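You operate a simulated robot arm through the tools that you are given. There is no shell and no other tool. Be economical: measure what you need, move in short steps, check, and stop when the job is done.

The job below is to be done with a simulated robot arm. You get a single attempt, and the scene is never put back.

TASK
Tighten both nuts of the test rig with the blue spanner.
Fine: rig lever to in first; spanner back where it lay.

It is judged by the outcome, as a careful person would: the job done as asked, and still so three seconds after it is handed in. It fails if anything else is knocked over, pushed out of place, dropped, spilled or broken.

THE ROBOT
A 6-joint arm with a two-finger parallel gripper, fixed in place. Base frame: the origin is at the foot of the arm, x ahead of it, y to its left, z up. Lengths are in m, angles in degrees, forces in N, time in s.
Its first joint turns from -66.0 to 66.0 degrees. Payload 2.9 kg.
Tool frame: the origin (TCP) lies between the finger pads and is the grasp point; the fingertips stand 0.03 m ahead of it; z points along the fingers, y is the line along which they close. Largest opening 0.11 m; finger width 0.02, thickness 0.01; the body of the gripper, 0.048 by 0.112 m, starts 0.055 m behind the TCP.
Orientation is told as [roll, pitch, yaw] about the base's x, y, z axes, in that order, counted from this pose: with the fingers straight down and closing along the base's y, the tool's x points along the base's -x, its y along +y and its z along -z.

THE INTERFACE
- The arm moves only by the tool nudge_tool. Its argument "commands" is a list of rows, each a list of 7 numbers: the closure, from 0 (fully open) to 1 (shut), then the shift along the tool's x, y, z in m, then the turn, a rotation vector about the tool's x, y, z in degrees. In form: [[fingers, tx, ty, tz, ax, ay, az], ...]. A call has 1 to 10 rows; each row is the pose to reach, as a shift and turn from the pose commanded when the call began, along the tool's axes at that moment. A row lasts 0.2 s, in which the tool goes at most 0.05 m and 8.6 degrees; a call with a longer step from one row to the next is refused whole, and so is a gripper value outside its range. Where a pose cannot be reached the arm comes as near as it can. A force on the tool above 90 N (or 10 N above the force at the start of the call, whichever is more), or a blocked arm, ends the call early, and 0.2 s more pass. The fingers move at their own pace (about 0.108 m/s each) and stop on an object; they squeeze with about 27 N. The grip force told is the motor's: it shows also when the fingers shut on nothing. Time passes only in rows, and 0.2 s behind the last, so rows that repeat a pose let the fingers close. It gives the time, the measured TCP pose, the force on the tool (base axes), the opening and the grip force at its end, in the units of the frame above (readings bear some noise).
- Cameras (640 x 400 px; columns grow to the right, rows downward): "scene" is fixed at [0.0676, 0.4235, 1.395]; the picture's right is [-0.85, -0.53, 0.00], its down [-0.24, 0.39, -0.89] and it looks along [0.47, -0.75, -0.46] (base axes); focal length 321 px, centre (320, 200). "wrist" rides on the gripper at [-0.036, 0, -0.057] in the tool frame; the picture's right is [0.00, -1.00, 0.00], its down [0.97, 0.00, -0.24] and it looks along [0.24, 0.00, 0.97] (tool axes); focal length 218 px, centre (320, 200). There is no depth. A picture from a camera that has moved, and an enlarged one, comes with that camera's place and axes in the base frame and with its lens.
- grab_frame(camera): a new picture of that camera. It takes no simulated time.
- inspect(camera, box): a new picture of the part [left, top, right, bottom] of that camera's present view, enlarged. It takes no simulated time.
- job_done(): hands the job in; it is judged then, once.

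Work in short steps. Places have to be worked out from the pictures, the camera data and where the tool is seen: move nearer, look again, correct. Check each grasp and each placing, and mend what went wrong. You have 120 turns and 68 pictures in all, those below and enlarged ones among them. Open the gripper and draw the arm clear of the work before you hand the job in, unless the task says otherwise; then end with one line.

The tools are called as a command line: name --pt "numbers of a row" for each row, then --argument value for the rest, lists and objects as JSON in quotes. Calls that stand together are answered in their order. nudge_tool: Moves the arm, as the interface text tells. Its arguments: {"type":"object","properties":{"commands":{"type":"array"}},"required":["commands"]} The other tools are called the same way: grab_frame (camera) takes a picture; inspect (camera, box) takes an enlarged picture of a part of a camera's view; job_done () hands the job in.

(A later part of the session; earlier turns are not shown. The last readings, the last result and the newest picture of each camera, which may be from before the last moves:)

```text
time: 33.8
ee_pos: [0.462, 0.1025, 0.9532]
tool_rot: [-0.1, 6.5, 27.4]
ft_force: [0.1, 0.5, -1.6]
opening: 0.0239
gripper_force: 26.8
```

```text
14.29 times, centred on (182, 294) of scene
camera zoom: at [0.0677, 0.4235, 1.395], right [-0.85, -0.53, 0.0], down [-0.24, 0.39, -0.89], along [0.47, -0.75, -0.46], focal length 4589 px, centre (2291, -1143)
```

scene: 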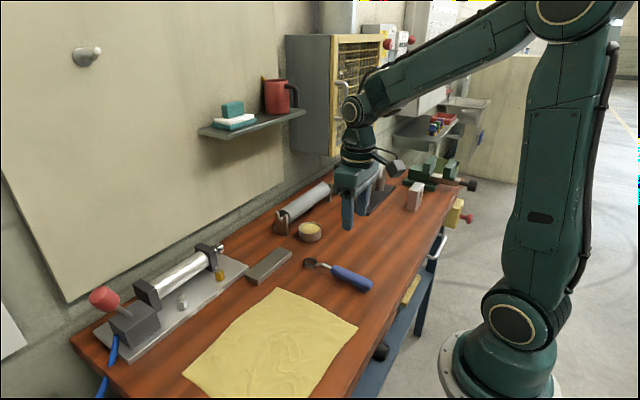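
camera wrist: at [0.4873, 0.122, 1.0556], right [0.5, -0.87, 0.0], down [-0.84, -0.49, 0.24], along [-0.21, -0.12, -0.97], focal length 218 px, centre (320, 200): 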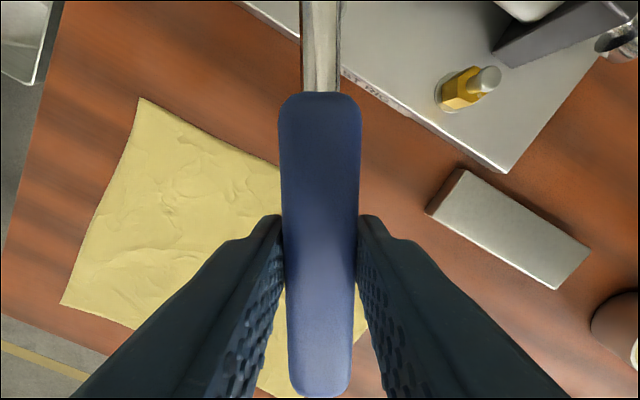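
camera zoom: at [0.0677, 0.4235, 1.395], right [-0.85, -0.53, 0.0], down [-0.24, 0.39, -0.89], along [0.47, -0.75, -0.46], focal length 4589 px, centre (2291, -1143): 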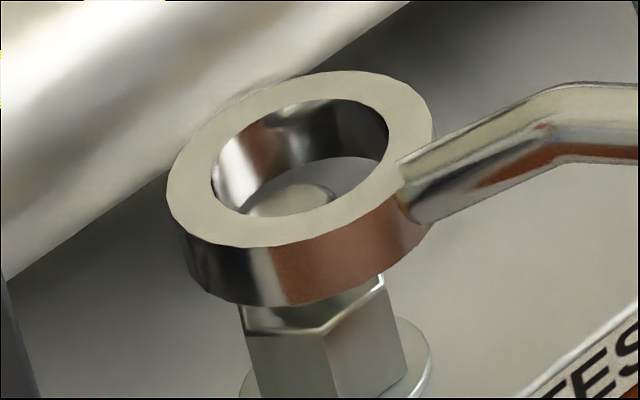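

The nut phase is now ≈31.5° and the ring is at 27.4°, but ≈3.5 mm to image right because the earlier contact deflected the arm. I'll correct by (+1.3,+4.2) mm, add 4° of yaw phase and lower to just above the hex.

nudge_tool --pt "1 -0.0031 0.0031 0 0 0 0" --pt "1 -0.0031 -0.0052 0 0.45 0 -4" --pt "1 -0.0036 -0.0052 0.004 0.45 0 -4" --pt "1 -0.0041 -0.0052 0.008 0.45 0 -4" --pt "1 -0.0041 -0.0052 0.008 0.45 0 -4"

inspect --camera "scene" --box '[170, 280, 194, 308]'

```text
time: 35.0
ee_pos: [0.4665, 0.1017, 0.9468]
tool_rot: [0.1, 6.4, 31.5]
ft_force: [0.3, -0.5, -0.7]
opening: 0.0237
gripper_force: 27.1
```

```text
14.29 times, centred on (182, 294) of scene
camera zoom: at [0.0677, 0.4235, 1.395], right [-0.85, -0.53, 0.0], down [-0.24, 0.39, -0.89], along [0.47, -0.75, -0.46], focal length 4589 px, centre (2291, -1143)
```

zoom: 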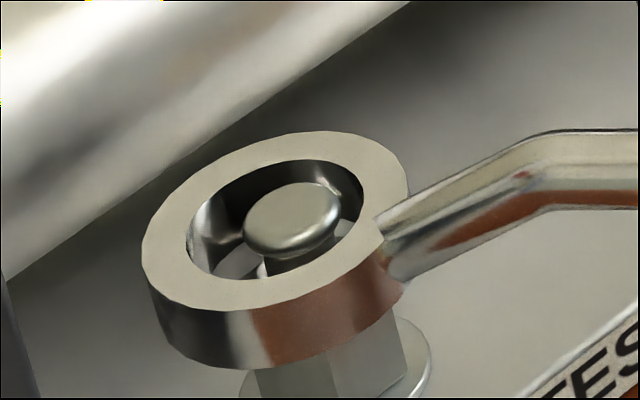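

The ring is now ≈2.3 mm too far in +y. I'll correct and lower in small steps, with relative phase near 0.

nudge_tool --pt "1 0.0009 -0.0022 0 0 0 0" --pt "1 0.0008 -0.0022 0.001 0 0 0" --pt "1 0.0007 -0.0022 0.002 0 0 0" --pt "1 0.0006 -0.0022 0.003 0 0 0" --pt "1 0.0006 -0.0022 0.003 0 0 0"

inspect --camera "scene" --box '[170, 280, 194, 308]'

```text
time: 36.2
ee_pos: [0.4663, 0.0994, 0.9425]
tool_rot: [0.0, 6.4, 31.5]
ft_force: [0.0, 0.4, -1.5]
opening: 0.0238
gripper_force: 27.2
```

```text
14.29 times, centred on (182, 294) of scene
camera zoom: at [0.0677, 0.4235, 1.395], right [-0.85, -0.53, 0.0], down [-0.24, 0.39, -0.89], along [0.47, -0.75, -0.46], focal length 4589 px, centre (2291, -1143)
```

zoom: 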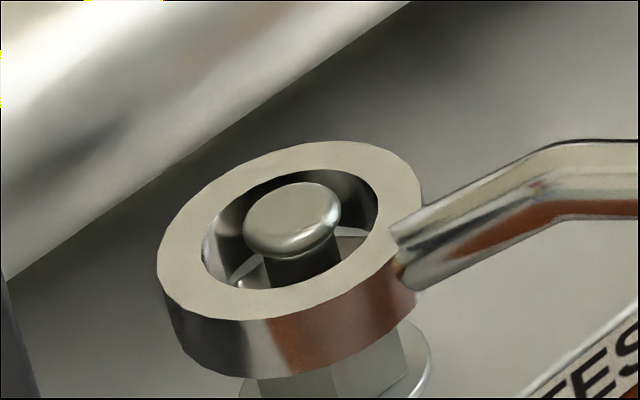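

At hex-top height, centred within 0.6 mm, and no contact force this time. Continuing down.

nudge_tool --pt "1 0.0005 0 0 0 0 0" --pt "1 0.0004 0 0.001 0 0 0" --pt "1 0.0003 0 0.002 0 0 0" --pt "1 0.0002 0 0.003 0 0 0" --pt "1 0.0002 0 0.003 0 0 0"

inspect --camera "scene" --box '[170, 280, 194, 308]'

```text
time: 37.4
ee_pos: [0.4667, 0.0985, 0.9402]
tool_rot: [0.0, 6.4, 31.6]
ft_force: [-0.8, -0.8, -0.2]
opening: 0.0238
gripper_force: 27.0
```

```text
14.29 times, centred on (182, 294) of scene
camera zoom: at [0.0676, 0.4235, 1.395], right [-0.85, -0.53, 0.0], down [-0.24, 0.39, -0.89], along [0.47, -0.75, -0.46], focal length 4589 px, centre (2291, -1143)
```

zoom: 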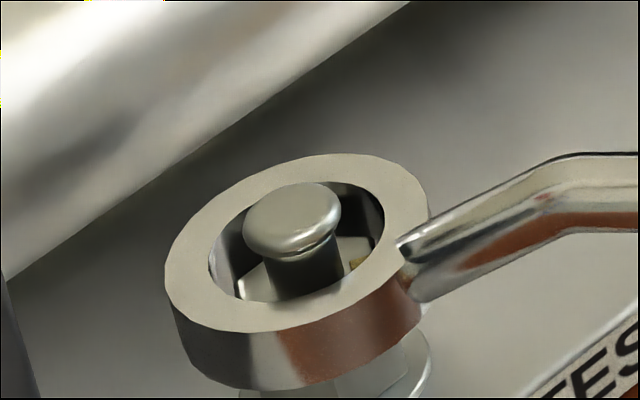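

The ring is now ≈3 mm over the hex and still free. Lowering 5 mm more to seat it.

nudge_tool --pt "1 -0.0001 0 0.001 0 0 0" --pt "1 -0.0003 0 0.0025 0 0 0" --pt "1 -0.0005 0 0.004 0 0 0" --pt "1 -0.0006 0 0.006 0 0 0" --pt "1 -0.0006 0 0.006 0 0 0"

inspect --camera "scene" --box '[170, 280, 194, 308]'

```text
time: 38.6
ee_pos: [0.466, 0.1003, 0.934]
tool_rot: [-0.1, 6.6, 31.4]
ft_force: [0.2, -0.6, -1.9]
opening: 0.0239
gripper_force: 27.1
```

```text
14.29 times, centred on (182, 294) of scene
camera zoom: at [0.0677, 0.4235, 1.395], right [-0.85, -0.53, 0.0], down [-0.24, 0.39, -0.89], along [0.47, -0.75, -0.46], focal length 4589 px, centre (2291, -1143)
```

zoom: 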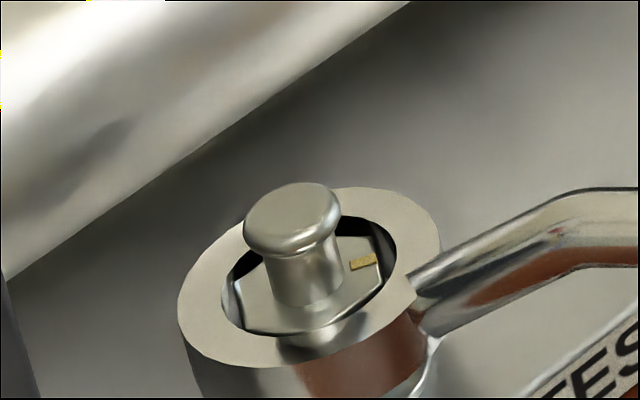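

The nut is fully inside the ring. Now I'll turn clockwise about the nut, 30° first, watching the force.

nudge_tool --pt "1 -0.0005 0.0104 0 -0.57 0 4.97" --pt "1 -0.0018 0.0207 -0.0002 -1.13 0 9.94" --pt "1 -0.0041 0.0308 -0.0005 -1.7 0 14.9" --pt "1 -0.0072 0.0407 -0.0008 -2.26 0 19.9" --pt "1 -0.0111 0.0503 -0.0013 -2.83 0 24.85" --pt "1 -0.0159 0.0595 -0.0018 -3.39 0 29.8" --pt "1 -0.0159 0.0595 -0.0018 -3.39 0 29.8"

inspect --camera "scene" --box '[160, 270, 220, 315]'

```text
time: 40.2
ee_pos: [0.4485, 0.158, 0.9347]
tool_rot: [0.0, 6.5, 1.3]
ft_force: [-3.4, -4.3, -2.4]
opening: 0.0236
gripper_force: 27.3
```

```text
8.89 times, centred on (190, 292) of scene
camera zoom: at [0.0676, 0.4234, 1.395], right [-0.85, -0.53, 0.0], down [-0.24, 0.39, -0.89], along [0.47, -0.75, -0.46], focal length 2855 px, centre (1476, -622)
```

zoom: 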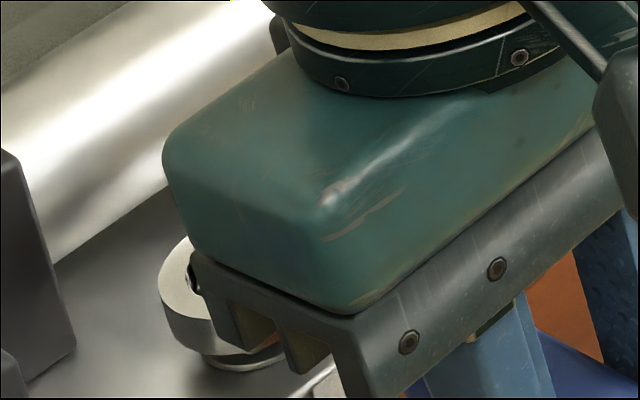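

Some turning resistance (≈5 N) as expected for a running nut. Continuing another 40° clockwise.

nudge_tool --pt "1 -0.0005 0.0104 0 -0.57 0 4.97" --pt "1 -0.0018 0.0207 -0.0002 -1.13 0 9.94" --pt "1 -0.0041 0.0308 -0.0005 -1.7 0 14.9" --pt "1 -0.0072 0.0407 -0.0008 -2.26 0 19.9" --pt "1 -0.0111 0.0503 -0.0013 -2.83 0 24.85" --pt "1 -0.0159 0.0595 -0.0018 -3.39 0 29.8" --pt "1 -0.0215 0.0683 -0.0024 -3.96 0 34.8" --pt "1 -0.0278 0.0765 -0.0031 -4.52 0 39.8" --pt "1 -0.0278 0.0765 -0.0031 -4.52 0 39.8"

grab_frame --camera "scene"

```text
time: 42.2
ee_pos: [0.4755, 0.2342, 0.9335]
tool_rot: [0.1, 6.4, -38.8]
ft_force: [6.2, -13.4, -6.3]
opening: 0.0243
gripper_force: 26.8
```

```text
23 pictures are left
```

scene: 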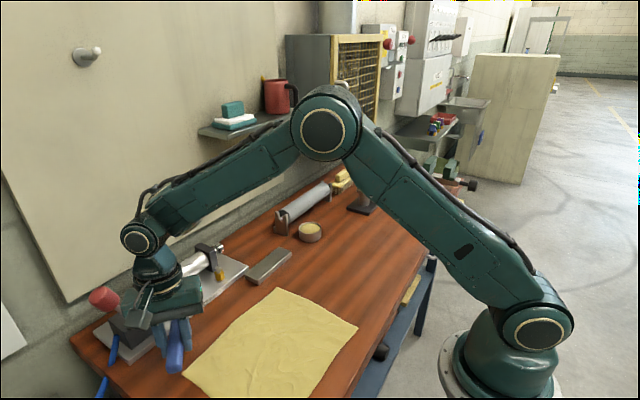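

The force has risen to ≈15 N and the handle lags ≈4 mm, so the nut is tightening. A few degrees more, reading only.

nudge_tool --pt "1 -0.0003 0.0083 0 -0.45 0 3.98" --pt "1 -0.0012 0.0166 -0.0001 -0.9 0 7.95" --pt "1 -0.0012 0.0166 -0.0001 -0.9 0 7.95"

```text
time: 43.0
ee_pos: [0.487, 0.2471, 0.9352]
tool_rot: [0.1, 6.4, -46.8]
ft_force: [8.7, -17.8, -6.2]
opening: 0.0244
gripper_force: 26.3
```

Tangential resistance is still modest (≈7 N, with the nut following); most of the force is radial. I'll go 8° further and read again.

nudge_tool --pt "1 -0.0023 0.0083 0 -0.45 0 3.98" --pt "1 -0.0042 0.0164 -0.0001 -0.9 0 7.95" --pt "1 -0.0042 0.0164 -0.0001 -0.9 0 7.95" --pt "1 -0.0042 0.0164 -0.0001 -0.9 0 7.95"

```text
time: 44.0
ee_pos: [0.5003, 0.2561, 0.9349]
tool_rot: [0.0, 6.5, -54.3]
ft_force: [-4.3, -4.7, -1.8]
opening: 0.0244
gripper_force: 27.2
```

The running drag stays constant (≈6 N), so the nut is not tight yet. I'll lift the ring just above the hex, still around the stud, and swing back ≈62° to take another bite.

nudge_tool --pt "1 0.0008 -0.002 -0.007 0 0 0" --pt "1 0.0016 -0.002 -0.0139 0 0 0" --pt "1 0.0005 -0.0158 -0.014 0.88 0 -7.7" --pt "1 -0.0027 -0.0314 -0.0144 1.75 0 -15.4" --pt "1 -0.0078 -0.0464 -0.015 2.63 0 -23.1" --pt "1 -0.0151 -0.0605 -0.0158 3.5 0 -30.8" --pt "1 -0.0241 -0.0735 -0.0168 4.38 0 -38.5" --pt "1 -0.0348 -0.0852 -0.018 5.25 0 -46.2" --pt "1 -0.047 -0.0954 -0.0194 6.13 0 -53.9" --pt "1 -0.0603 -0.1037 -0.0209 7.0 0 -61.6"

nudge_tool --pt "1 0 0 0 0 0 0"

```text
time: 46.2
ee_pos: [0.4513, 0.1442, 0.9469]
tool_rot: [0.0, 6.7, 7.6]
ft_force: [-16.8, 3.2, -1.7]
opening: 0.0235
gripper_force: 26.8
```

```text
time: 46.6
ee_pos: [0.4513, 0.145, 0.9454]
tool_rot: [0.0, 6.6, 7.4]
ft_force: [-16.1, 0.6, -2.9]
opening: 0.0239
gripper_force: 27.2
```

The tool feels 16 N in -x: the bore is leaning on the stud. I'll back off about 4 mm along the handle and read.

nudge_tool --pt "1 0.002 0 0 0 0 0" --pt "1 0.004 0 0.0004 0 0 0" --pt "1 0.004 0 0.0004 0 0 0"

inspect --camera "scene" --box '[170, 280, 194, 308]'

```text
time: 47.4
ee_pos: [0.4505, 0.145, 0.9489]
tool_rot: [0.2, 6.0, 7.3]
ft_force: [19.5, 3.8, -10.2]
opening: 0.0236
gripper_force: 27.5
```

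```text
14.29 times, centred on (182, 294) of scene
camera zoom: at [0.0683, 0.4237, 1.3949], right [-0.85, -0.53, 0.0], down [-0.24, 0.39, -0.89], along [0.47, -0.75, -0.46], focal length 4589 px, centre (2291, -1143)
```

zoom: 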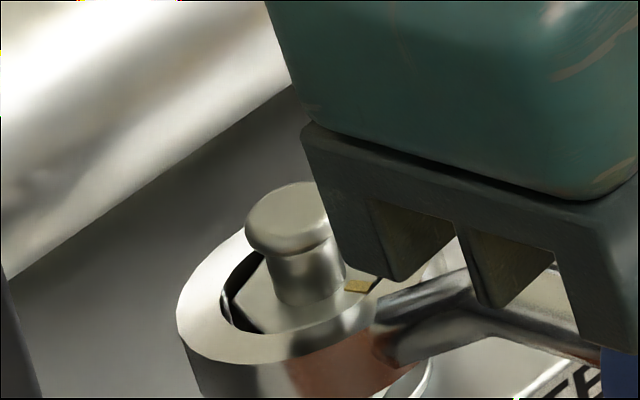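

The ring never left the hex: it jammed while the handle pitched in the grip, and the nut was turned back. I'll centre the radial load, lower the handle level again and check forces.

nudge_tool --pt "1 -0.0022 0 0 0 0 0" --pt "1 -0.0027 0 0.004 0 0 0" --pt "1 -0.0032 0 0.009 0 0 0" --pt "1 -0.0037 0 0.0135 0 0 0" --pt "1 -0.0037 0 0.0135 0 0 0"

```text
time: 48.6
ee_pos: [0.4506, 0.1439, 0.9343]
tool_rot: [0.0, 6.6, 7.4]
ft_force: [-5.4, 1.1, 6.3]
opening: 0.0236
gripper_force: 27.4
```

Level again with small loads. Turning clockwise 60° with the refined radius (.1177).

nudge_tool --pt "1 -0.0001 0.0123 0 -0.68 0 5.96" --pt "1 -0.0021 0.0245 -0.0003 -1.36 0 11.9" --pt "1 -0.0052 0.0364 -0.0006 -2.03 0 17.9" --pt "1 -0.0096 0.0479 -0.0011 -2.71 0 23.9" --pt "1 -0.0152 0.0589 -0.0018 -3.39 0 29.8" --pt "1 -0.0218 0.0692 -0.0025 -4.07 0 35.8" --pt "1 -0.0296 0.0788 -0.0034 -4.75 0 41.7" --pt "1 -0.0382 0.0875 -0.0044 -5.42 0 47.7" --pt "1 -0.0477 0.0952 -0.0055 -6.1 0 53.7" --pt "1 -0.058 0.1019 -0.0067 -6.78 0 59.6"

```text
time: 50.8
ee_pos: [0.4962, 0.254, 0.9345]
tool_rot: [0.0, 6.5, -52.9]
ft_force: [2.5, -14.5, -9.3]
opening: 0.0238
gripper_force: 27.5
```

I'll now unload before lifting: back off ≈2.5° and trim the radial and vertical loads.

nudge_tool --pt "1 -0.0014 -0.0025 0.001 0.14 0 -1.2" --pt "1 -0.0014 -0.0051 0.001 0.28 0 -2.5" --pt "1 -0.0014 -0.0051 0.001 0.28 0 -2.5"

```text
time: 51.6
ee_pos: [0.4909, 0.2509, 0.934]
tool_rot: [0.0, 6.5, -49.8]
ft_force: [-0.8, -4.9, 4.5]
opening: 0.0241
gripper_force: 26.8
```

Loads nearly gone; one more small back-off and then read.

nudge_tool --pt "1 -0.0004 -0.003 0.0 0.16 0 -1.4" --pt "1 -0.0004 -0.003 0.0 0.16 0 -1.4"

```text
time: 52.2
ee_pos: [0.4882, 0.2494, 0.9334]
tool_rot: [0.0, 6.6, -48.6]
ft_force: [-6.0, 0.9, 5.9]
opening: 0.0239
gripper_force: 26.8
```

Nearly free. Trim once more and lift 5 mm slowly to see if the ring comes up.

nudge_tool --pt "1 0.0005 -0.002 -0.0007 0.11 0 -1" --pt "1 0.0006 -0.002 -0.002 0.11 0 -1" --pt "1 0.0008 -0.002 -0.0035 0.11 0 -1" --pt "1 0.001 -0.002 -0.005 0.11 0 -1" --pt "1 0.001 -0.002 -0.005 0.11 0 -1"

inspect --camera "scene" --box '[150, 270, 210, 350]'

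```text
time: 53.4
ee_pos: [0.4893, 0.2451, 0.938]
tool_rot: [-0.2, 6.6, -47.6]
ft_force: [-10.5, 3.5, -10.0]
opening: 0.0241
gripper_force: 27.4
```

```text
5.00 times, centred on (180, 310) of scene
camera zoom: at [0.0675, 0.4237, 1.395], right [-0.85, -0.53, 0.0], down [-0.24, 0.39, -0.89], along [0.47, -0.75, -0.46], focal length 1606 px, centre (1020, -350)
```

zoom: 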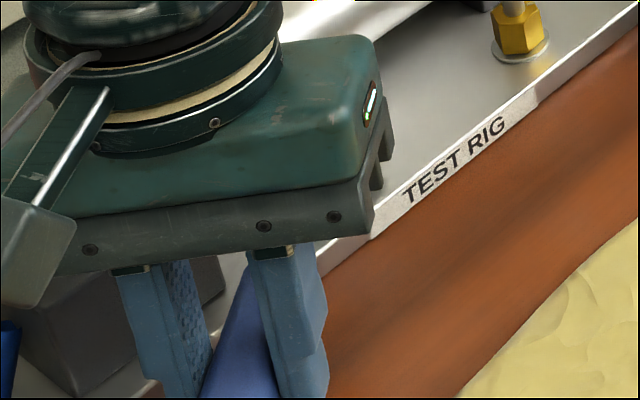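

The ring is held by side load (10 N outward). Trimming radially by 1 mm and slightly tangentially, then reading.

nudge_tool --pt "1 0.001 -0.0008 0 0 0 0" --pt "1 0.001 -0.0008 0 0 0 0"

```text
time: 54.0
ee_pos: [0.4878, 0.2455, 0.9378]
tool_rot: [0.0, 6.4, -47.8]
ft_force: [-2.0, -3.3, -9.5]
opening: 0.024
gripper_force: 27.0
```

Side loads are small, but something still holds it down, possibly the hex flats under torque. I'll back off 2° more about the nut while holding the lift.

nudge_tool --pt "1 0 -0.002 0 0.11 0 -1" --pt "1 0 -0.0041 0 0.22 0 -2" --pt "1 0 -0.0041 0 0.22 0 -2"

```text
time: 54.8
ee_pos: [0.486, 0.2431, 0.9387]
tool_rot: [0.1, 6.5, -45.7]
ft_force: [5.9, -13.8, -10.0]
opening: 0.0237
gripper_force: 26.7
```

I'll jiggle the ring ±1.5° and radially ±1 mm with the lift still applied, to break the friction.

nudge_tool --pt "1 -0.0015 0 -0.001 0 0 0" --pt "1 -0.0015 0.003 -0.001 -0.16 0 1.5" --pt "1 -0.0005 0 -0.0015 0 0 0" --pt "1 -0.0015 -0.003 -0.002 0.16 0 -1.5" --pt "1 -0.0025 0 -0.002 0 0 0" --pt "1 -0.0015 0.003 -0.0025 -0.16 0 1.5" --pt "1 -0.0015 0 -0.003 0 0 0" --pt "1 -0.0015 0 -0.003 0 0 0"

```text
time: 56.6
ee_pos: [0.4844, 0.2428, 0.9411]
tool_rot: [-0.1, 6.5, -45.7]
ft_force: [-1.8, -4.4, -13.2]
opening: 0.0237
gripper_force: 26.7
```

Lifting at the handle wedges the ring: the pull's moment exceeds what the grip can pass. I'll instead pitch the tool nose-up, so the grip supplies the moment, with less lift and a gentle jiggle.

nudge_tool --pt "1 0 0 0.002 0 -1.5 0" --pt "1 0 0 0.003 0 -3.5 0" --pt "1 0 0.002 0.003 -0.11 -5 1" --pt "1 0 -0.002 0.003 0.11 -6.5 -1" --pt "1 0 0 0.003 0 -8 0" --pt "1 0 0 0.003 0 -8 0"

inspect --camera "scene" --box '[120, 250, 220, 370]'

```text
time: 58.0
ee_pos: [0.4831, 0.2433, 0.9384]
tool_rot: [0.1, -1.5, -45.4]
ft_force: [-13.4, 7.0, -7.3]
opening: 0.0235
gripper_force: 27.3
```

```text
3.33 times, centred on (170, 310) of scene
camera zoom: at [0.0674, 0.4237, 1.3949], right [-0.85, -0.53, 0.0], down [-0.24, 0.39, -0.89], along [0.47, -0.75, -0.46], focal length 1071 px, centre (820, -167)
```

zoom: 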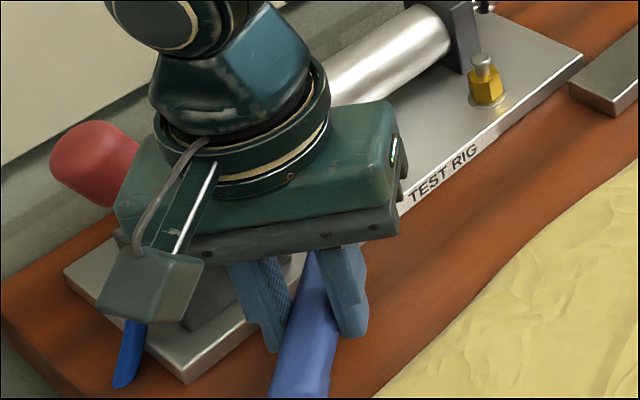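

Radial load 14 N outward; trimming that, then lifting with coordinated small steps.

nudge_tool --pt "1 0.0015 0 0 0 0 0" --pt "1 0.0015 0 0 0 0 0"

nudge_tool --pt "1 0 0.0015 -0.001 0 -0.5 0.7" --pt "1 0 -0.0015 -0.002 0 -1 -0.7" --pt "1 0 0.0015 -0.003 0 -1.5 0.7" --pt "1 0 0 -0.004 0 -2 0" --pt "1 0 0 -0.004 0 -2 0"

```text
time: 58.6
ee_pos: [0.4836, 0.2443, 0.9383]
tool_rot: [0.1, -1.5, -45.6]
ft_force: [-8.1, 4.5, -5.9]
opening: 0.0235
gripper_force: 26.8
```

```text
time: 59.8
ee_pos: [0.4832, 0.2431, 0.9424]
tool_rot: [0.0, -3.5, -45.6]
ft_force: [-4.8, -0.9, -9.4]
opening: 0.0234
gripper_force: 27.1
```

I need to learn what still loads the ring. I'll lower a bit to drop the vertical pull, then move 3 mm tangentially counter-clockwise with 1.5° yaw and read.

nudge_tool --pt "1 0 0 0.003 0 1.5 0" --pt "1 0 -0.003 0.005 0 3.5 -1.5" --pt "1 0 -0.003 0.005 0 3.5 -1.5"

nudge_tool --pt "1 0 -0.003 0 0 0 -1.5" --pt "1 0 -0.003 0 0 0 -1.5"

nudge_tool --pt "1 0 -0.003 0 0 0 -1.5" --pt "1 0 -0.003 0 0 0 -1.5"

```text
time: 60.6
ee_pos: [0.4825, 0.2416, 0.938]
tool_rot: [0.1, 0.1, -44.2]
ft_force: [0.1, -3.5, 3.2]
opening: 0.0235
gripper_force: 26.9
```

```text
time: 61.2
ee_pos: [0.4808, 0.2385, 0.9355]
tool_rot: [0.0, 0.0, -42.6]
ft_force: [3.1, -6.3, 2.9]
opening: 0.0236
gripper_force: 26.9
```

```text
time: 61.8
ee_pos: [0.4767, 0.2356, 0.9368]
tool_rot: [-0.1, 0.0, -41.1]
ft_force: [7.1, -8.6, -1.1]
opening: 0.0235
gripper_force: 26.9
```

Side load is shrinking tangentially; the radial pull grew because I moved straight. I'll trim 1.2 mm toward the nut and read.

nudge_tool --pt "1 -0.0013 -0.001 0 0 0 -0.5" --pt "1 -0.0013 -0.001 0 0 0 -0.5"

nudge_tool --pt "1 0 0 -0.001 0 -2 0" --pt "1 0 0 -0.001 0 -4 0" --pt "1 0 0 -0.001 0 -4 0"

nudge_tool --pt "1 0 0 -0.001 0 -1 0" --pt "1 0 0 -0.002 0 -2 0" --pt "1 0 0 -0.002 0 -2 0"

```text
time: 62.4
ee_pos: [0.4768, 0.2361, 0.9362]
tool_rot: [-0.2, 0.1, -40.5]
ft_force: [-0.2, -6.0, 0.1]
opening: 0.0234
gripper_force: 27.3
```

```text
time: 63.2
ee_pos: [0.476, 0.2362, 0.9373]
tool_rot: [-0.2, -3.8, -40.3]
ft_force: [-13.9, 7.3, -5.6]
opening: 0.0233
gripper_force: 26.9
```

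```text
time: 64.0
ee_pos: [0.4776, 0.2364, 0.9395]
tool_rot: [0.0, -6.0, -40.7]
ft_force: [-10.1, 4.0, -5.7]
opening: 0.0236
gripper_force: 26.5
```

I'll trim the radial load, lift a few more millimetres with nose-up, and look at the handle's attitude to tell lifting from slipping.

nudge_tool --pt "1 0.0011 0 0 0 0 0" --pt "1 0.0014 0 -0.002 0 -1 0" --pt "1 0.0017 0 -0.004 0 -2 0" --pt "1 0.0017 0 -0.004 0 -2 0"

inspect --camera "scene" --box '[130, 280, 220, 400]'

```text
time: 65.0
ee_pos: [0.4766, 0.2353, 0.9434]
tool_rot: [0.0, -8.0, -40.6]
ft_force: [-7.8, 0.9, -4.0]
opening: 0.0238
gripper_force: 26.6
```

```text
3.33 times, centred on (175, 340) of scene
camera zoom: at [0.0675, 0.4236, 1.395], right [-0.85, -0.53, 0.0], down [-0.24, 0.39, -0.89], along [0.47, -0.75, -0.46], focal length 1071 px, centre (803, -267)
```

zoom: 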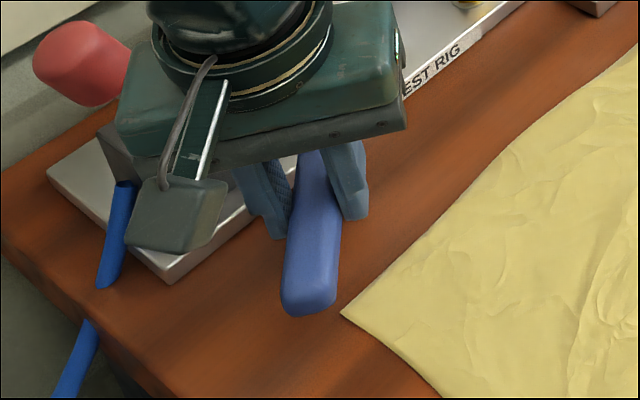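

The tail sits low (nose-up), which suggests the ring has come up off the hex. I'll lift straight up 20 mm and read the force.

nudge_tool --pt "1 -0.0007 0 -0.005 0 0 0" --pt "1 -0.0014 0 -0.01 0 0 0" --pt "1 -0.0028 0 -0.02 0 0 0" --pt "1 -0.0028 0 -0.02 0 0 0"

```text
time: 66.0
ee_pos: [0.4771, 0.2371, 0.9635]
tool_rot: [-0.1, -8.0, -40.6]
ft_force: [-0.2, 0.3, -1.4]
opening: 0.0233
gripper_force: 26.9
```

The ring is free of the nut. I'll swing back about the nut at this height to yaw ≈21°, where the scene camera can see.

nudge_tool --pt "1 -0.0014 0 -0.0099 0 0 0" --pt "1 -0.0025 -0.0158 -0.0097 -1.08 0 -7.67" --pt "1 -0.0057 -0.0314 -0.0093 -2.15 0 -15.3" --pt "1 -0.0108 -0.0464 -0.0086 -3.23 0 -23" --pt "1 -0.018 -0.0605 -0.0076 -4.3 0 -30.7" --pt "1 -0.027 -0.0735 -0.0063 -5.4 0 -38.4" --pt "1 -0.0376 -0.0852 -0.0048 -6.5 0 -46" --pt "1 -0.0498 -0.0954 -0.0031 -7.5 0 -53.7" --pt "1 -0.0631 -0.1037 -0.0012 -8.6 0 -61.4" --pt "1 -0.0631 -0.1037 -0.0012 -8.6 0 -61.4"

inspect --camera "scene" --box '[165, 268, 201, 310]'

```text
time: 68.2
ee_pos: [0.4553, 0.1185, 0.9726]
tool_rot: [0.0, -7.9, 21.5]
ft_force: [-0.6, 0.0, -1.6]
opening: 0.0237
gripper_force: 27.1
```

```text
9.52 times, centred on (183, 289) of scene
camera zoom: at [0.0677, 0.4235, 1.395], right [-0.85, -0.53, 0.0], down [-0.24, 0.39, -0.89], along [0.47, -0.75, -0.46], focal length 3059 px, centre (1625, -648)
```

zoom: 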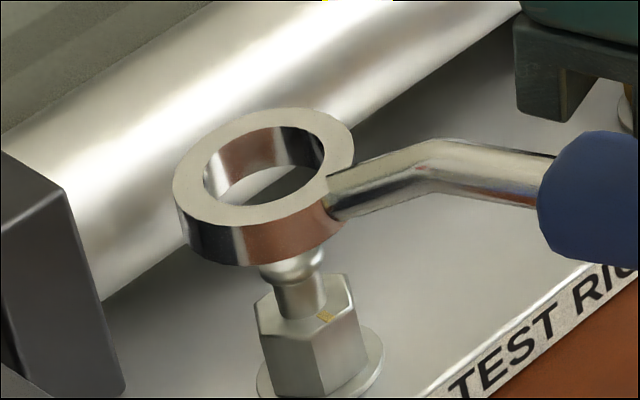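

Clear view: the nut has turned ≈82° clockwise in total, its phase is ≈24°, and the spanner is ≈7° nose-up. The play in the bore is large (≈±15°), which explains the jamming. I'll re-level, set yaw 24° and lower to ≈4 mm above the hex.

nudge_tool --pt "1 -0.0018 -0.0061 0 -0.35 3 -2.5" --pt "1 -0.0018 -0.0061 0 -0.35 7 -2.5" --pt "1 -0.0006 -0.0061 0.008 -0.35 7 -2.5" --pt "1 0.0005 -0.0061 0.016 -0.35 7 -2.5" --pt "1 0.0016 -0.0061 0.0246 -0.35 7 -2.5" --pt "1 0.0016 -0.0061 0.0246 -0.35 7 -2.5"

inspect --camera "scene" --box '[170, 280, 194, 308]'

```text
time: 69.6
ee_pos: [0.4606, 0.1136, 0.9487]
tool_rot: [0.1, -1.1, 24.0]
ft_force: [4.7, 4.6, -0.6]
opening: 0.0237
gripper_force: 27.1
```

```text
14.29 times, centred on (182, 294) of scene
camera zoom: at [0.0677, 0.4236, 1.395], right [-0.85, -0.53, 0.0], down [-0.24, 0.39, -0.89], along [0.47, -0.75, -0.46], focal length 4589 px, centre (2291, -1143)
```

zoom: 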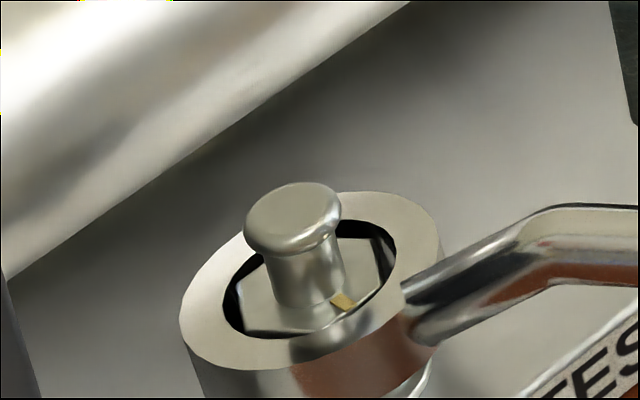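

It dropped straight onto the nut this time and is fully seated. Turning clockwise again.

nudge_tool --pt "1 -0.0012 0.0167 0 0 0 8.2" --pt "1 -0.0048 0.033 0 0 0 16.4" --pt "1 -0.0106 0.0487 0 0 0 24.6" --pt "1 -0.0187 0.0634 0 0 0 32.8" --pt "1 -0.0287 0.0768 0 0 0 41" --pt "1 -0.0405 0.0886 0 0 0 49.2" --pt "1 -0.054 0.0986 0 0 0 57.4" --pt "1 -0.054 0.0986 0 0 0 57.4"

nudge_tool --pt "1 -0.0006 0.0122 0 0 0 6" --pt "1 -0.0026 0.0243 0 0 0 12" --pt "1 -0.0026 0.0243 0 0 0 12"

nudge_tool --pt "1 -0.0006 0.0122 0 0 0 6" --pt "1 -0.0026 0.0243 0 0 0 12" --pt "1 -0.0026 0.0243 0 0 0 12"

```text
time: 71.4
ee_pos: [0.4709, 0.2233, 0.9509]
tool_rot: [0.9, -0.4, -33.7]
ft_force: [8.8, -11.5, -0.3]
opening: 0.0232
gripper_force: 26.8
```

```text
time: 72.2
ee_pos: [0.4856, 0.2425, 0.9519]
tool_rot: [0.8, -0.3, -45.8]
ft_force: [9.8, -18.1, -6.6]
opening: 0.0235
gripper_force: 27.1
```

```text
time: 73.0
ee_pos: [0.5043, 0.258, 0.9514]
tool_rot: [0.7, 0.0, -57.9]
ft_force: [2.9, -20.5, -11.4]
opening: 0.0237
gripper_force: 27.2
```

Tangential drag is ≈8 N and the nut still turns; not tight yet. I'll back off ≈17° to the middle of the play and trim before lifting.

nudge_tool --pt "1 -0.0015 -0.0122 0.001 0 0 -6" --pt "1 -0.004 -0.0243 0.001 0 0 -12" --pt "1 -0.0071 -0.0342 0.001 0 0 -17" --pt "1 -0.0071 -0.0342 0.001 0 0 -17"

```text
time: 74.0
ee_pos: [0.4769, 0.236, 0.9513]
tool_rot: [0.9, -0.1, -40.1]
ft_force: [-9.1, 2.6, 4.5]
opening: 0.0238
gripper_force: 27.0
```

Near unloaded. Trimming and starting a gentle lift with a little nose-up.

nudge_tool --pt "1 0.001 -0.004 0 0 0 -2" --pt "1 0.0013 -0.004 -0.002 0 -1.5 -2" --pt "1 0.0017 -0.004 -0.004 0 -3 -2" --pt "1 0.0021 -0.004 -0.006 0 -5 -2" --pt "1 0.0021 -0.004 -0.006 0 -5 -2"

nudge_tool --pt "1 0.0003 -0.001 -0.002 0 -1.5 -0.5" --pt "1 0.0006 0.001 -0.004 0 -3 0.5" --pt "1 0.0009 0 -0.006 0 -5 0" --pt "1 0.0009 0 -0.006 0 -5 0"

```text
time: 75.2
ee_pos: [0.4738, 0.2323, 0.956]
tool_rot: [0.7, -5.3, -38.7]
ft_force: [-7.1, -1.9, -8.1]
opening: 0.0238
gripper_force: 26.7
```

```text
time: 76.2
ee_pos: [0.4745, 0.2326, 0.9622]
tool_rot: [0.9, -10.4, -38.7]
ft_force: [2.7, -7.5, -9.2]
opening: 0.0236
gripper_force: 27.4
```

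Still holding ≈8 N. A further 2° back-off with a radial trim, then small lift steps.

nudge_tool --pt "1 -0.0007 -0.002 0.0005 0 0 -1" --pt "1 -0.0007 -0.0041 0.001 0 0 -2" --pt "1 -0.0007 -0.0061 0.001 0 0 -3" --pt "1 -0.0007 -0.0061 0.001 0 0 -3"

nudge_tool --pt "1 0 -0.001 -0.002 0 -1 -0.5" --pt "1 0.0003 0 -0.004 0 -2 0" --pt "1 0.0006 0 -0.006 0 -3 0" --pt "1 0.0006 0 -0.006 0 -3 0"

```text
time: 77.2
ee_pos: [0.4699, 0.2283, 0.9623]
tool_rot: [0.5, -10.5, -35.5]
ft_force: [-2.9, -1.9, 1.5]
opening: 0.0235
gripper_force: 27.0
```

```text
time: 78.2
ee_pos: [0.4685, 0.2297, 0.9672]
tool_rot: [0.4, -13.4, -35.6]
ft_force: [0.6, -0.8, -1.0]
opening: 0.0234
gripper_force: 26.7
```

Forces are near zero: the ring is off again. Rising and swinging back about the nut.

nudge_tool --pt "1 -0.0023 0 -0.0098 0 0 0" --pt "1 -0.0046 0 -0.0195 0 0 0" --pt "1 -0.0056 -0.0157 -0.0193 -1.74 0 -7.3" --pt "1 -0.0086 -0.0311 -0.0185 -3.48 0 -14.6" --pt "1 -0.0135 -0.0459 -0.0174 -5.22 0 -21.9" --pt "1 -0.0203 -0.06 -0.0158 -6.96 0 -29.2" --pt "1 -0.0287 -0.0731 -0.0137 -8.7 0 -36.5" --pt "1 -0.0388 -0.0849 -0.0114 -10.4 0 -43.8" --pt "1 -0.0502 -0.0952 -0.0086 -12.2 0 -51.1" --pt "1 -0.063 -0.1039 -0.0056 -13.9 0 -58.4"

nudge_tool --pt "1 0 0 0 0 0 0"

inspect --camera "scene" --box '[165, 268, 201, 310]'

```text
time: 80.4
ee_pos: [0.457, 0.109, 0.9874]
tool_rot: [0.2, -13.6, 24.6]
ft_force: [0.3, 0.0, -1.8]
opening: 0.0235
gripper_force: 26.8
```

```text
time: 80.8
ee_pos: [0.4566, 0.1091, 0.9856]
tool_rot: [0.3, -13.5, 24.5]
ft_force: [1.0, -0.1, -1.1]
opening: 0.0235
gripper_force: 27.1
```

```text
9.52 times, centred on (183, 289) of scene
camera zoom: at [0.0677, 0.4235, 1.395], right [-0.85, -0.53, 0.0], down [-0.24, 0.39, -0.89], along [0.47, -0.75, -0.46], focal length 3059 px, centre (1625, -648)
```

zoom: 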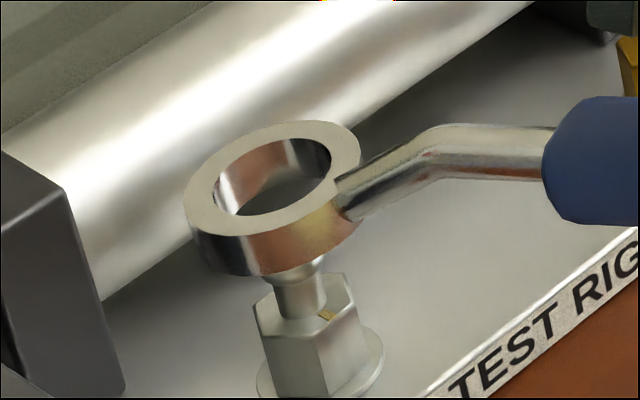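

The tick on the nut is where it was after the first turn (pointing to -x, ≈80° past its start), so the nut stopped there and the ring slipped over the corners. I'll verify: level the spanner, reseat at ≈27° and drive slowly while reading the force.

nudge_tool --pt "1 0.0012 -0.0062 0 -0.7 -3.5 -2.9" --pt "1 0.0035 -0.0062 0.0095 -0.7 -3.5 -2.9" --pt "1 0.0057 -0.0062 0.019 -0.7 -3.5 -2.9" --pt "1 0.008 -0.0062 0.0282 -0.7 -3.5 -2.9" --pt "1 0.008 -0.0062 0.0282 -0.7 -3.5 -2.9"

inspect --camera "scene" --box '[170, 280, 194, 308]'

```text
time: 82.0
ee_pos: [0.4591, 0.1038, 0.9566]
tool_rot: [0.1, -17.2, 27.5]
ft_force: [-0.2, 0.6, -1.4]
opening: 0.0234
gripper_force: 26.6
```

```text
14.29 times, centred on (182, 294) of scene
camera zoom: at [0.0677, 0.4235, 1.395], right [-0.85, -0.53, 0.0], down [-0.24, 0.39, -0.89], along [0.47, -0.75, -0.46], focal length 4589 px, centre (2291, -1143)
```

zoom: 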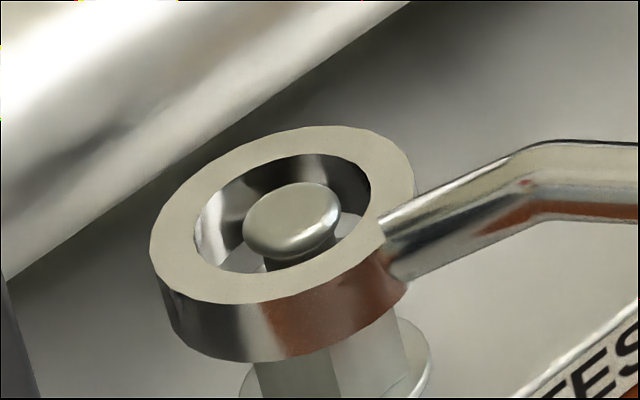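

Ring ≈1.2 mm too far forward; I'll correct that and lower onto the hex.

nudge_tool --pt "1 0.0011 0 -0.0004 0 0 0" --pt "1 0.0019 0 0.0022 0 0 0" --pt "1 0.0027 0 0.0048 0 0 0" --pt "1 0.0035 0 0.0074 0 0 0" --pt "1 0.0044 0 0.0101 0 0 0" --pt "1 0.0044 0 0.0101 0 0 0"

```text
time: 83.4
ee_pos: [0.4574, 0.1041, 0.9459]
tool_rot: [0.2, -17.1, 27.5]
ft_force: [-5.9, -0.4, 5.5]
opening: 0.0233
gripper_force: 27.2
```

Light contact of 5 N: seated or resting on the corners? One picture to tell.

inspect --camera "scene" --box '[170, 280, 194, 308]'

```text
14.29 times, centred on (182, 294) of scene
camera zoom: at [0.0674, 0.4235, 1.395], right [-0.85, -0.53, 0.0], down [-0.24, 0.39, -0.89], along [0.47, -0.75, -0.46], focal length 4589 px, centre (2291, -1143)
```

zoom: 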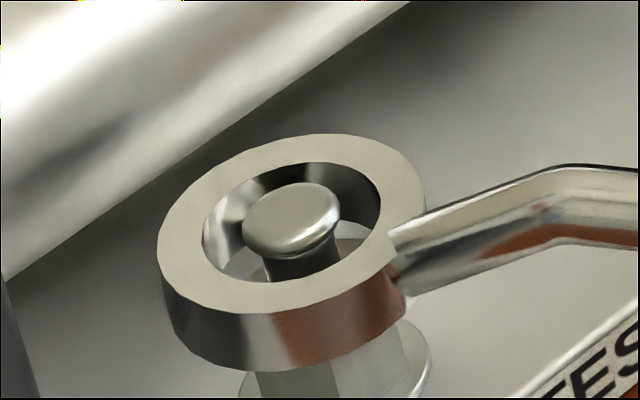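

It is resting on the corners, centred, with a slight nose-up tilt. It seated at 24° last time, so I'll swing 4° clockwise while pitching the nose down.

nudge_tool --pt "1 -0.0007 0 -0.003 0 0 0" --pt "1 -0.0009 0.004 -0.003 0.58 2 1.9" --pt "1 -0.0012 0.0082 -0.003 1.17 4 3.8" --pt "1 -0.0014 0.0122 -0.003 1.75 4 5.7" --pt "1 -0.0014 0.0122 -0.003 1.75 4 5.7"

```text
time: 84.6
ee_pos: [0.4543, 0.1154, 0.9487]
tool_rot: [-0.2, -13.1, 21.6]
ft_force: [-2.7, 1.7, 3.5]
opening: 0.0234
gripper_force: 26.9
```

Not in yet. I'll keep scanning the phase clockwise in small steps under light pressure and read the force.

nudge_tool --pt "1 -0.0001 0.004 0.0005 0.45 0 1.95" --pt "1 -0.0003 0.0081 0.001 0.9 0 3.9" --pt "1 -0.0003 0.0081 0.001 0.9 0 3.9"

nudge_tool --pt "1 -0.0001 0.004 0.0005 0.45 0 1.95" --pt "1 -0.0003 0.0081 0.001 0.9 0 3.9" --pt "1 -0.0003 0.0081 0.001 0.9 0 3.9"

inspect --camera "scene" --box '[170, 280, 194, 308]'

```text
time: 85.4
ee_pos: [0.4503, 0.1215, 0.947]
tool_rot: [-0.2, -13.0, 17.6]
ft_force: [1.1, 4.7, -1.0]
opening: 0.0237
gripper_force: 26.5
```

```text
time: 86.2
ee_pos: [0.4488, 0.1291, 0.9477]
tool_rot: [-0.1, -13.0, 13.6]
ft_force: [-7.4, 4.6, 2.0]
opening: 0.0234
gripper_force: 27.2
```

```text
14.29 times, centred on (182, 294) of scene
camera zoom: at [0.0674, 0.4236, 1.395], right [-0.85, -0.53, 0.0], down [-0.24, 0.39, -0.89], along [0.47, -0.75, -0.46], focal length 4589 px, centre (2291, -1143)
```

zoom: 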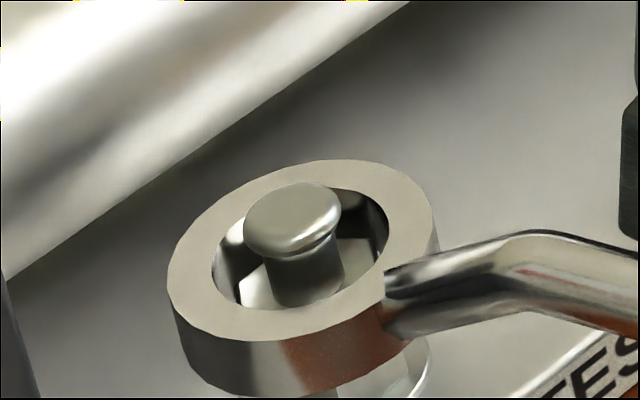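

It has dropped onto the hex (≈5 mm engaged). Now driving clockwise in small steps with force readings.

nudge_tool --pt "1 0.0012 0 0.0019 0 0 0" --pt "1 0.0009 0.0082 0.002 0.9 0 3.9" --pt "1 0.0001 0.0164 0.0022 1.8 0 7.8" --pt "1 0.0001 0.0164 0.0022 1.8 0 7.8"

nudge_tool --pt "1 -0.0003 0.0082 0.0001 0.9 0 3.9" --pt "1 -0.0011 0.0164 0.0003 1.8 0 7.8" --pt "1 -0.0011 0.0164 0.0003 1.8 0 7.8"

nudge_tool --pt "1 -0.0003 0.0082 0.0001 0.9 0 3.9" --pt "1 -0.0011 0.0164 0.0003 1.8 0 7.8" --pt "1 -0.0011 0.0164 0.0003 1.8 0 7.8"

```text
time: 87.2
ee_pos: [0.4463, 0.1453, 0.9453]
tool_rot: [-0.1, -13.0, 5.3]
ft_force: [-5.1, -0.5, 2.5]
opening: 0.0237
gripper_force: 27.0
```

```text
time: 88.0
ee_pos: [0.4446, 0.1633, 0.9455]
tool_rot: [0.0, -13.2, -2.5]
ft_force: [4.1, 0.3, -3.9]
opening: 0.0235
gripper_force: 27.5
```

```text
time: 88.8
ee_pos: [0.446, 0.1797, 0.9451]
tool_rot: [0.1, -13.0, -10.4]
ft_force: [-7.3, 3.9, 5.7]
opening: 0.0234
gripper_force: 27.5
```

No tangential resistance so far. Continuing in larger steps, reading each time.

nudge_tool --pt "1 0.0004 0.0082 0.0001 0.9 0 3.9" --pt "1 -0.0004 0.0164 0.0003 1.8 0 7.8" --pt "1 -0.0004 0.0164 0.0003 1.8 0 7.8"

nudge_tool --pt "1 -0.0003 0.0082 0.0001 0.9 0 3.9" --pt "1 -0.0011 0.0164 0.0003 1.8 0 7.8" --pt "1 -0.0011 0.0164 0.0003 1.8 0 7.8"

nudge_tool --pt "1 -0.0003 0.0082 0.0001 0.9 0 3.9" --pt "1 -0.0011 0.0164 0.0003 1.8 0 7.8" --pt "1 -0.0011 0.0164 0.0003 1.8 0 7.8"

```text
time: 89.6
ee_pos: [0.4492, 0.1952, 0.9449]
tool_rot: [0.0, -13.2, -18.6]
ft_force: [0.6, 6.1, -2.6]
opening: 0.0235
gripper_force: 27.0
```

```text
time: 90.4
ee_pos: [0.4566, 0.2094, 0.9452]
tool_rot: [-0.1, -13.1, -26.5]
ft_force: [-1.3, 5.0, -4.2]
opening: 0.0234
gripper_force: 26.5
```

```text
time: 91.2
ee_pos: [0.4641, 0.2247, 0.9453]
tool_rot: [0.1, -13.2, -34.5]
ft_force: [-5.2, 6.8, -0.3]
opening: 0.0233
gripper_force: 26.9
```

No resistance at all, so the ring may be slipping round the nut. I'll lift off here and swing back to see where the tick is.

nudge_tool --pt "1 -0.0005 -0.001 -0.003 0 0 0" --pt "1 -0.0012 -0.001 -0.006 0 -1 0" --pt "1 -0.0018 -0.001 -0.009 0 -2 0" --pt "1 -0.0025 -0.001 -0.012 0 -3 0" --pt "1 -0.0025 -0.001 -0.012 0 -3 0"

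nudge_tool --pt "1 -0.003 0 -0.01 0 0 0" --pt "1 -0.0056 0 -0.019 0 0 0" --pt "1 -0.0056 0 -0.019 0 0 0"

```text
time: 92.4
ee_pos: [0.4636, 0.2232, 0.9566]
tool_rot: [0.0, -16.3, -34.6]
ft_force: [-0.3, 0.2, -1.1]
opening: 0.0233
gripper_force: 26.7
```

```text
time: 93.2
ee_pos: [0.4641, 0.2217, 0.9764]
tool_rot: [0.0, -16.1, -34.5]
ft_force: [0.1, 0.0, -1.8]
opening: 0.0233
gripper_force: 26.9
```

Lifted free without any jam. Swinging back to view the nut.

nudge_tool --pt "1 -0.001 -0.0157 0.0003 -2.07 0 -7.2" --pt "1 -0.0039 -0.0311 0.0011 -4.14 0 -14.4" --pt "1 -0.0087 -0.0459 0.0025 -6.21 0 -21.6" --pt "1 -0.0155 -0.06 0.0044 -8.28 0 -28.8" --pt "1 -0.0238 -0.0731 0.0068 -10.35 0 -36" --pt "1 -0.0337 -0.0849 0.0097 -12.4 0 -43.2" --pt "1 -0.0451 -0.0952 0.0129 -14.5 0 -50.5" --pt "1 -0.0577 -0.1039 0.0166 -16.6 0 -57.7" --pt "1 -0.0577 -0.1039 0.0166 -16.6 0 -57.7"

inspect --camera "scene" --box '[165, 262, 233, 310]'

```text
time: 95.2
ee_pos: [0.4538, 0.1037, 0.9787]
tool_rot: [-0.1, -16.1, 25.7]
ft_force: [0.9, -0.8, -1.5]
opening: 0.0237
gripper_force: 26.9
```

```text
8.33 times, centred on (199, 286) of scene
camera zoom: at [0.0677, 0.4235, 1.395], right [-0.85, -0.53, 0.0], down [-0.24, 0.39, -0.89], along [0.47, -0.75, -0.46], focal length 2677 px, centre (1328, -517)
```

zoom: 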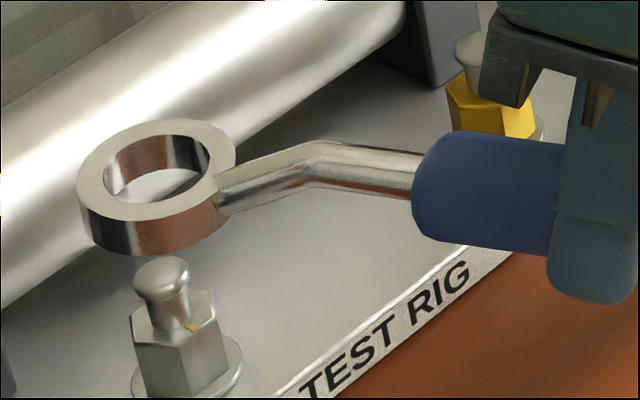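

The nut hasn't moved from tick ≈180° in two further attempts with full swings, so I take the grey nut as tight at its stop (≈80° turned). Now to the yellow nut, ≈(.5665,.0622) in the same calibration, with yaw 40°.

nudge_tool --pt "1 0.008 -0.029 -0.0025 -0.99 0 -3.4" --pt "1 0.017 -0.058 -0.005 -1.98 0 -6.8" --pt "1 0.026 -0.088 -0.0075 -2.97 0 -10.3" --pt "1 0.0347 -0.1168 -0.01 -3.95 0 -13.7" --pt "1 0.0347 -0.1168 -0.01 -3.95 0 -13.7"

inspect --camera "scene" --box '[205, 245, 235, 280]'

```text
time: 96.4
ee_pos: [0.472, -0.0173, 0.9767]
tool_rot: [-0.1, -16.1, 39.9]
ft_force: [0.0, -0.4, -1.6]
opening: 0.0233
gripper_force: 27.2
```

```text
11.43 times, centred on (220, 262) of scene
camera zoom: at [0.0677, 0.4235, 1.395], right [-0.85, -0.53, 0.0], down [-0.24, 0.39, -0.89], along [0.47, -0.75, -0.46], focal length 3671 px, centre (1463, -514)
```

zoom: 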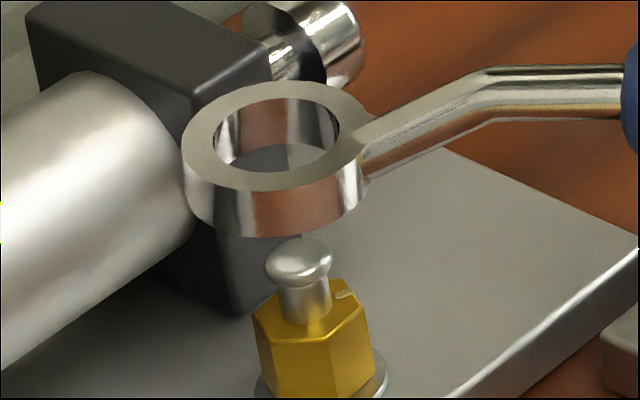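

The ring is centred over the yellow stud; the tick (≈253°) and phase (≈43.5°) match the grey nut's start. The spanner is ≈3.5° nose-up, so I'll level it and lower to ≈3 mm above the hex.

nudge_tool --pt "1 -0.0015 0 0 0 3.5 0" --pt "1 0.0006 0 0.0075 0 3.5 0" --pt "1 0.0027 0 0.015 0 3.5 0" --pt "1 0.0048 0 0.0221 0 3.5 0" --pt "1 0.0048 0 0.0221 0 3.5 0"

inspect --camera "scene" --box '[205, 245, 235, 280]'

```text
time: 97.6
ee_pos: [0.4742, -0.0176, 0.9539]
tool_rot: [-0.2, -12.6, 39.9]
ft_force: [-0.4, -0.3, -1.2]
opening: 0.0234
gripper_force: 27.4
```

```text
11.43 times, centred on (220, 262) of scene
camera zoom: at [0.0677, 0.4235, 1.395], right [-0.85, -0.53, 0.0], down [-0.24, 0.39, -0.89], along [0.47, -0.75, -0.46], focal length 3671 px, centre (1463, -514)
```

zoom: 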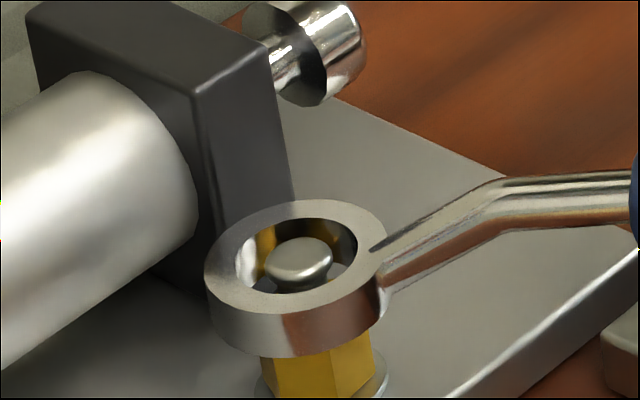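

Centred, 3.4 mm above the hex. Lowering onto it.

nudge_tool --pt "1 0.0004 -0.0005 0.002 0 0 0" --pt "1 0.0009 -0.001 0.004 0.4 0 -2" --pt "1 0.0013 -0.003 0.006 0.4 0 -2" --pt "1 0.0018 -0.003 0.008 0.4 0 -2" --pt "1 0.0018 -0.003 0.008 0.4 0 -2"

nudge_tool --pt "1 0.0004 0 0.0015 0 0 0" --pt "1 0.0007 0 0.003 0 0 0" --pt "1 0.0007 0 0.003 0 0 0"

```text
time: 98.8
ee_pos: [0.4765, -0.0189, 0.9456]
tool_rot: [-0.9, -12.5, 41.9]
ft_force: [-2.4, -0.3, -0.4]
opening: 0.0234
gripper_force: 27.4
```

```text
time: 99.6
ee_pos: [0.4748, -0.0186, 0.9417]
tool_rot: [-0.9, -12.6, 41.9]
ft_force: [-1.5, 0.0, -1.1]
opening: 0.0233
gripper_force: 26.5
```

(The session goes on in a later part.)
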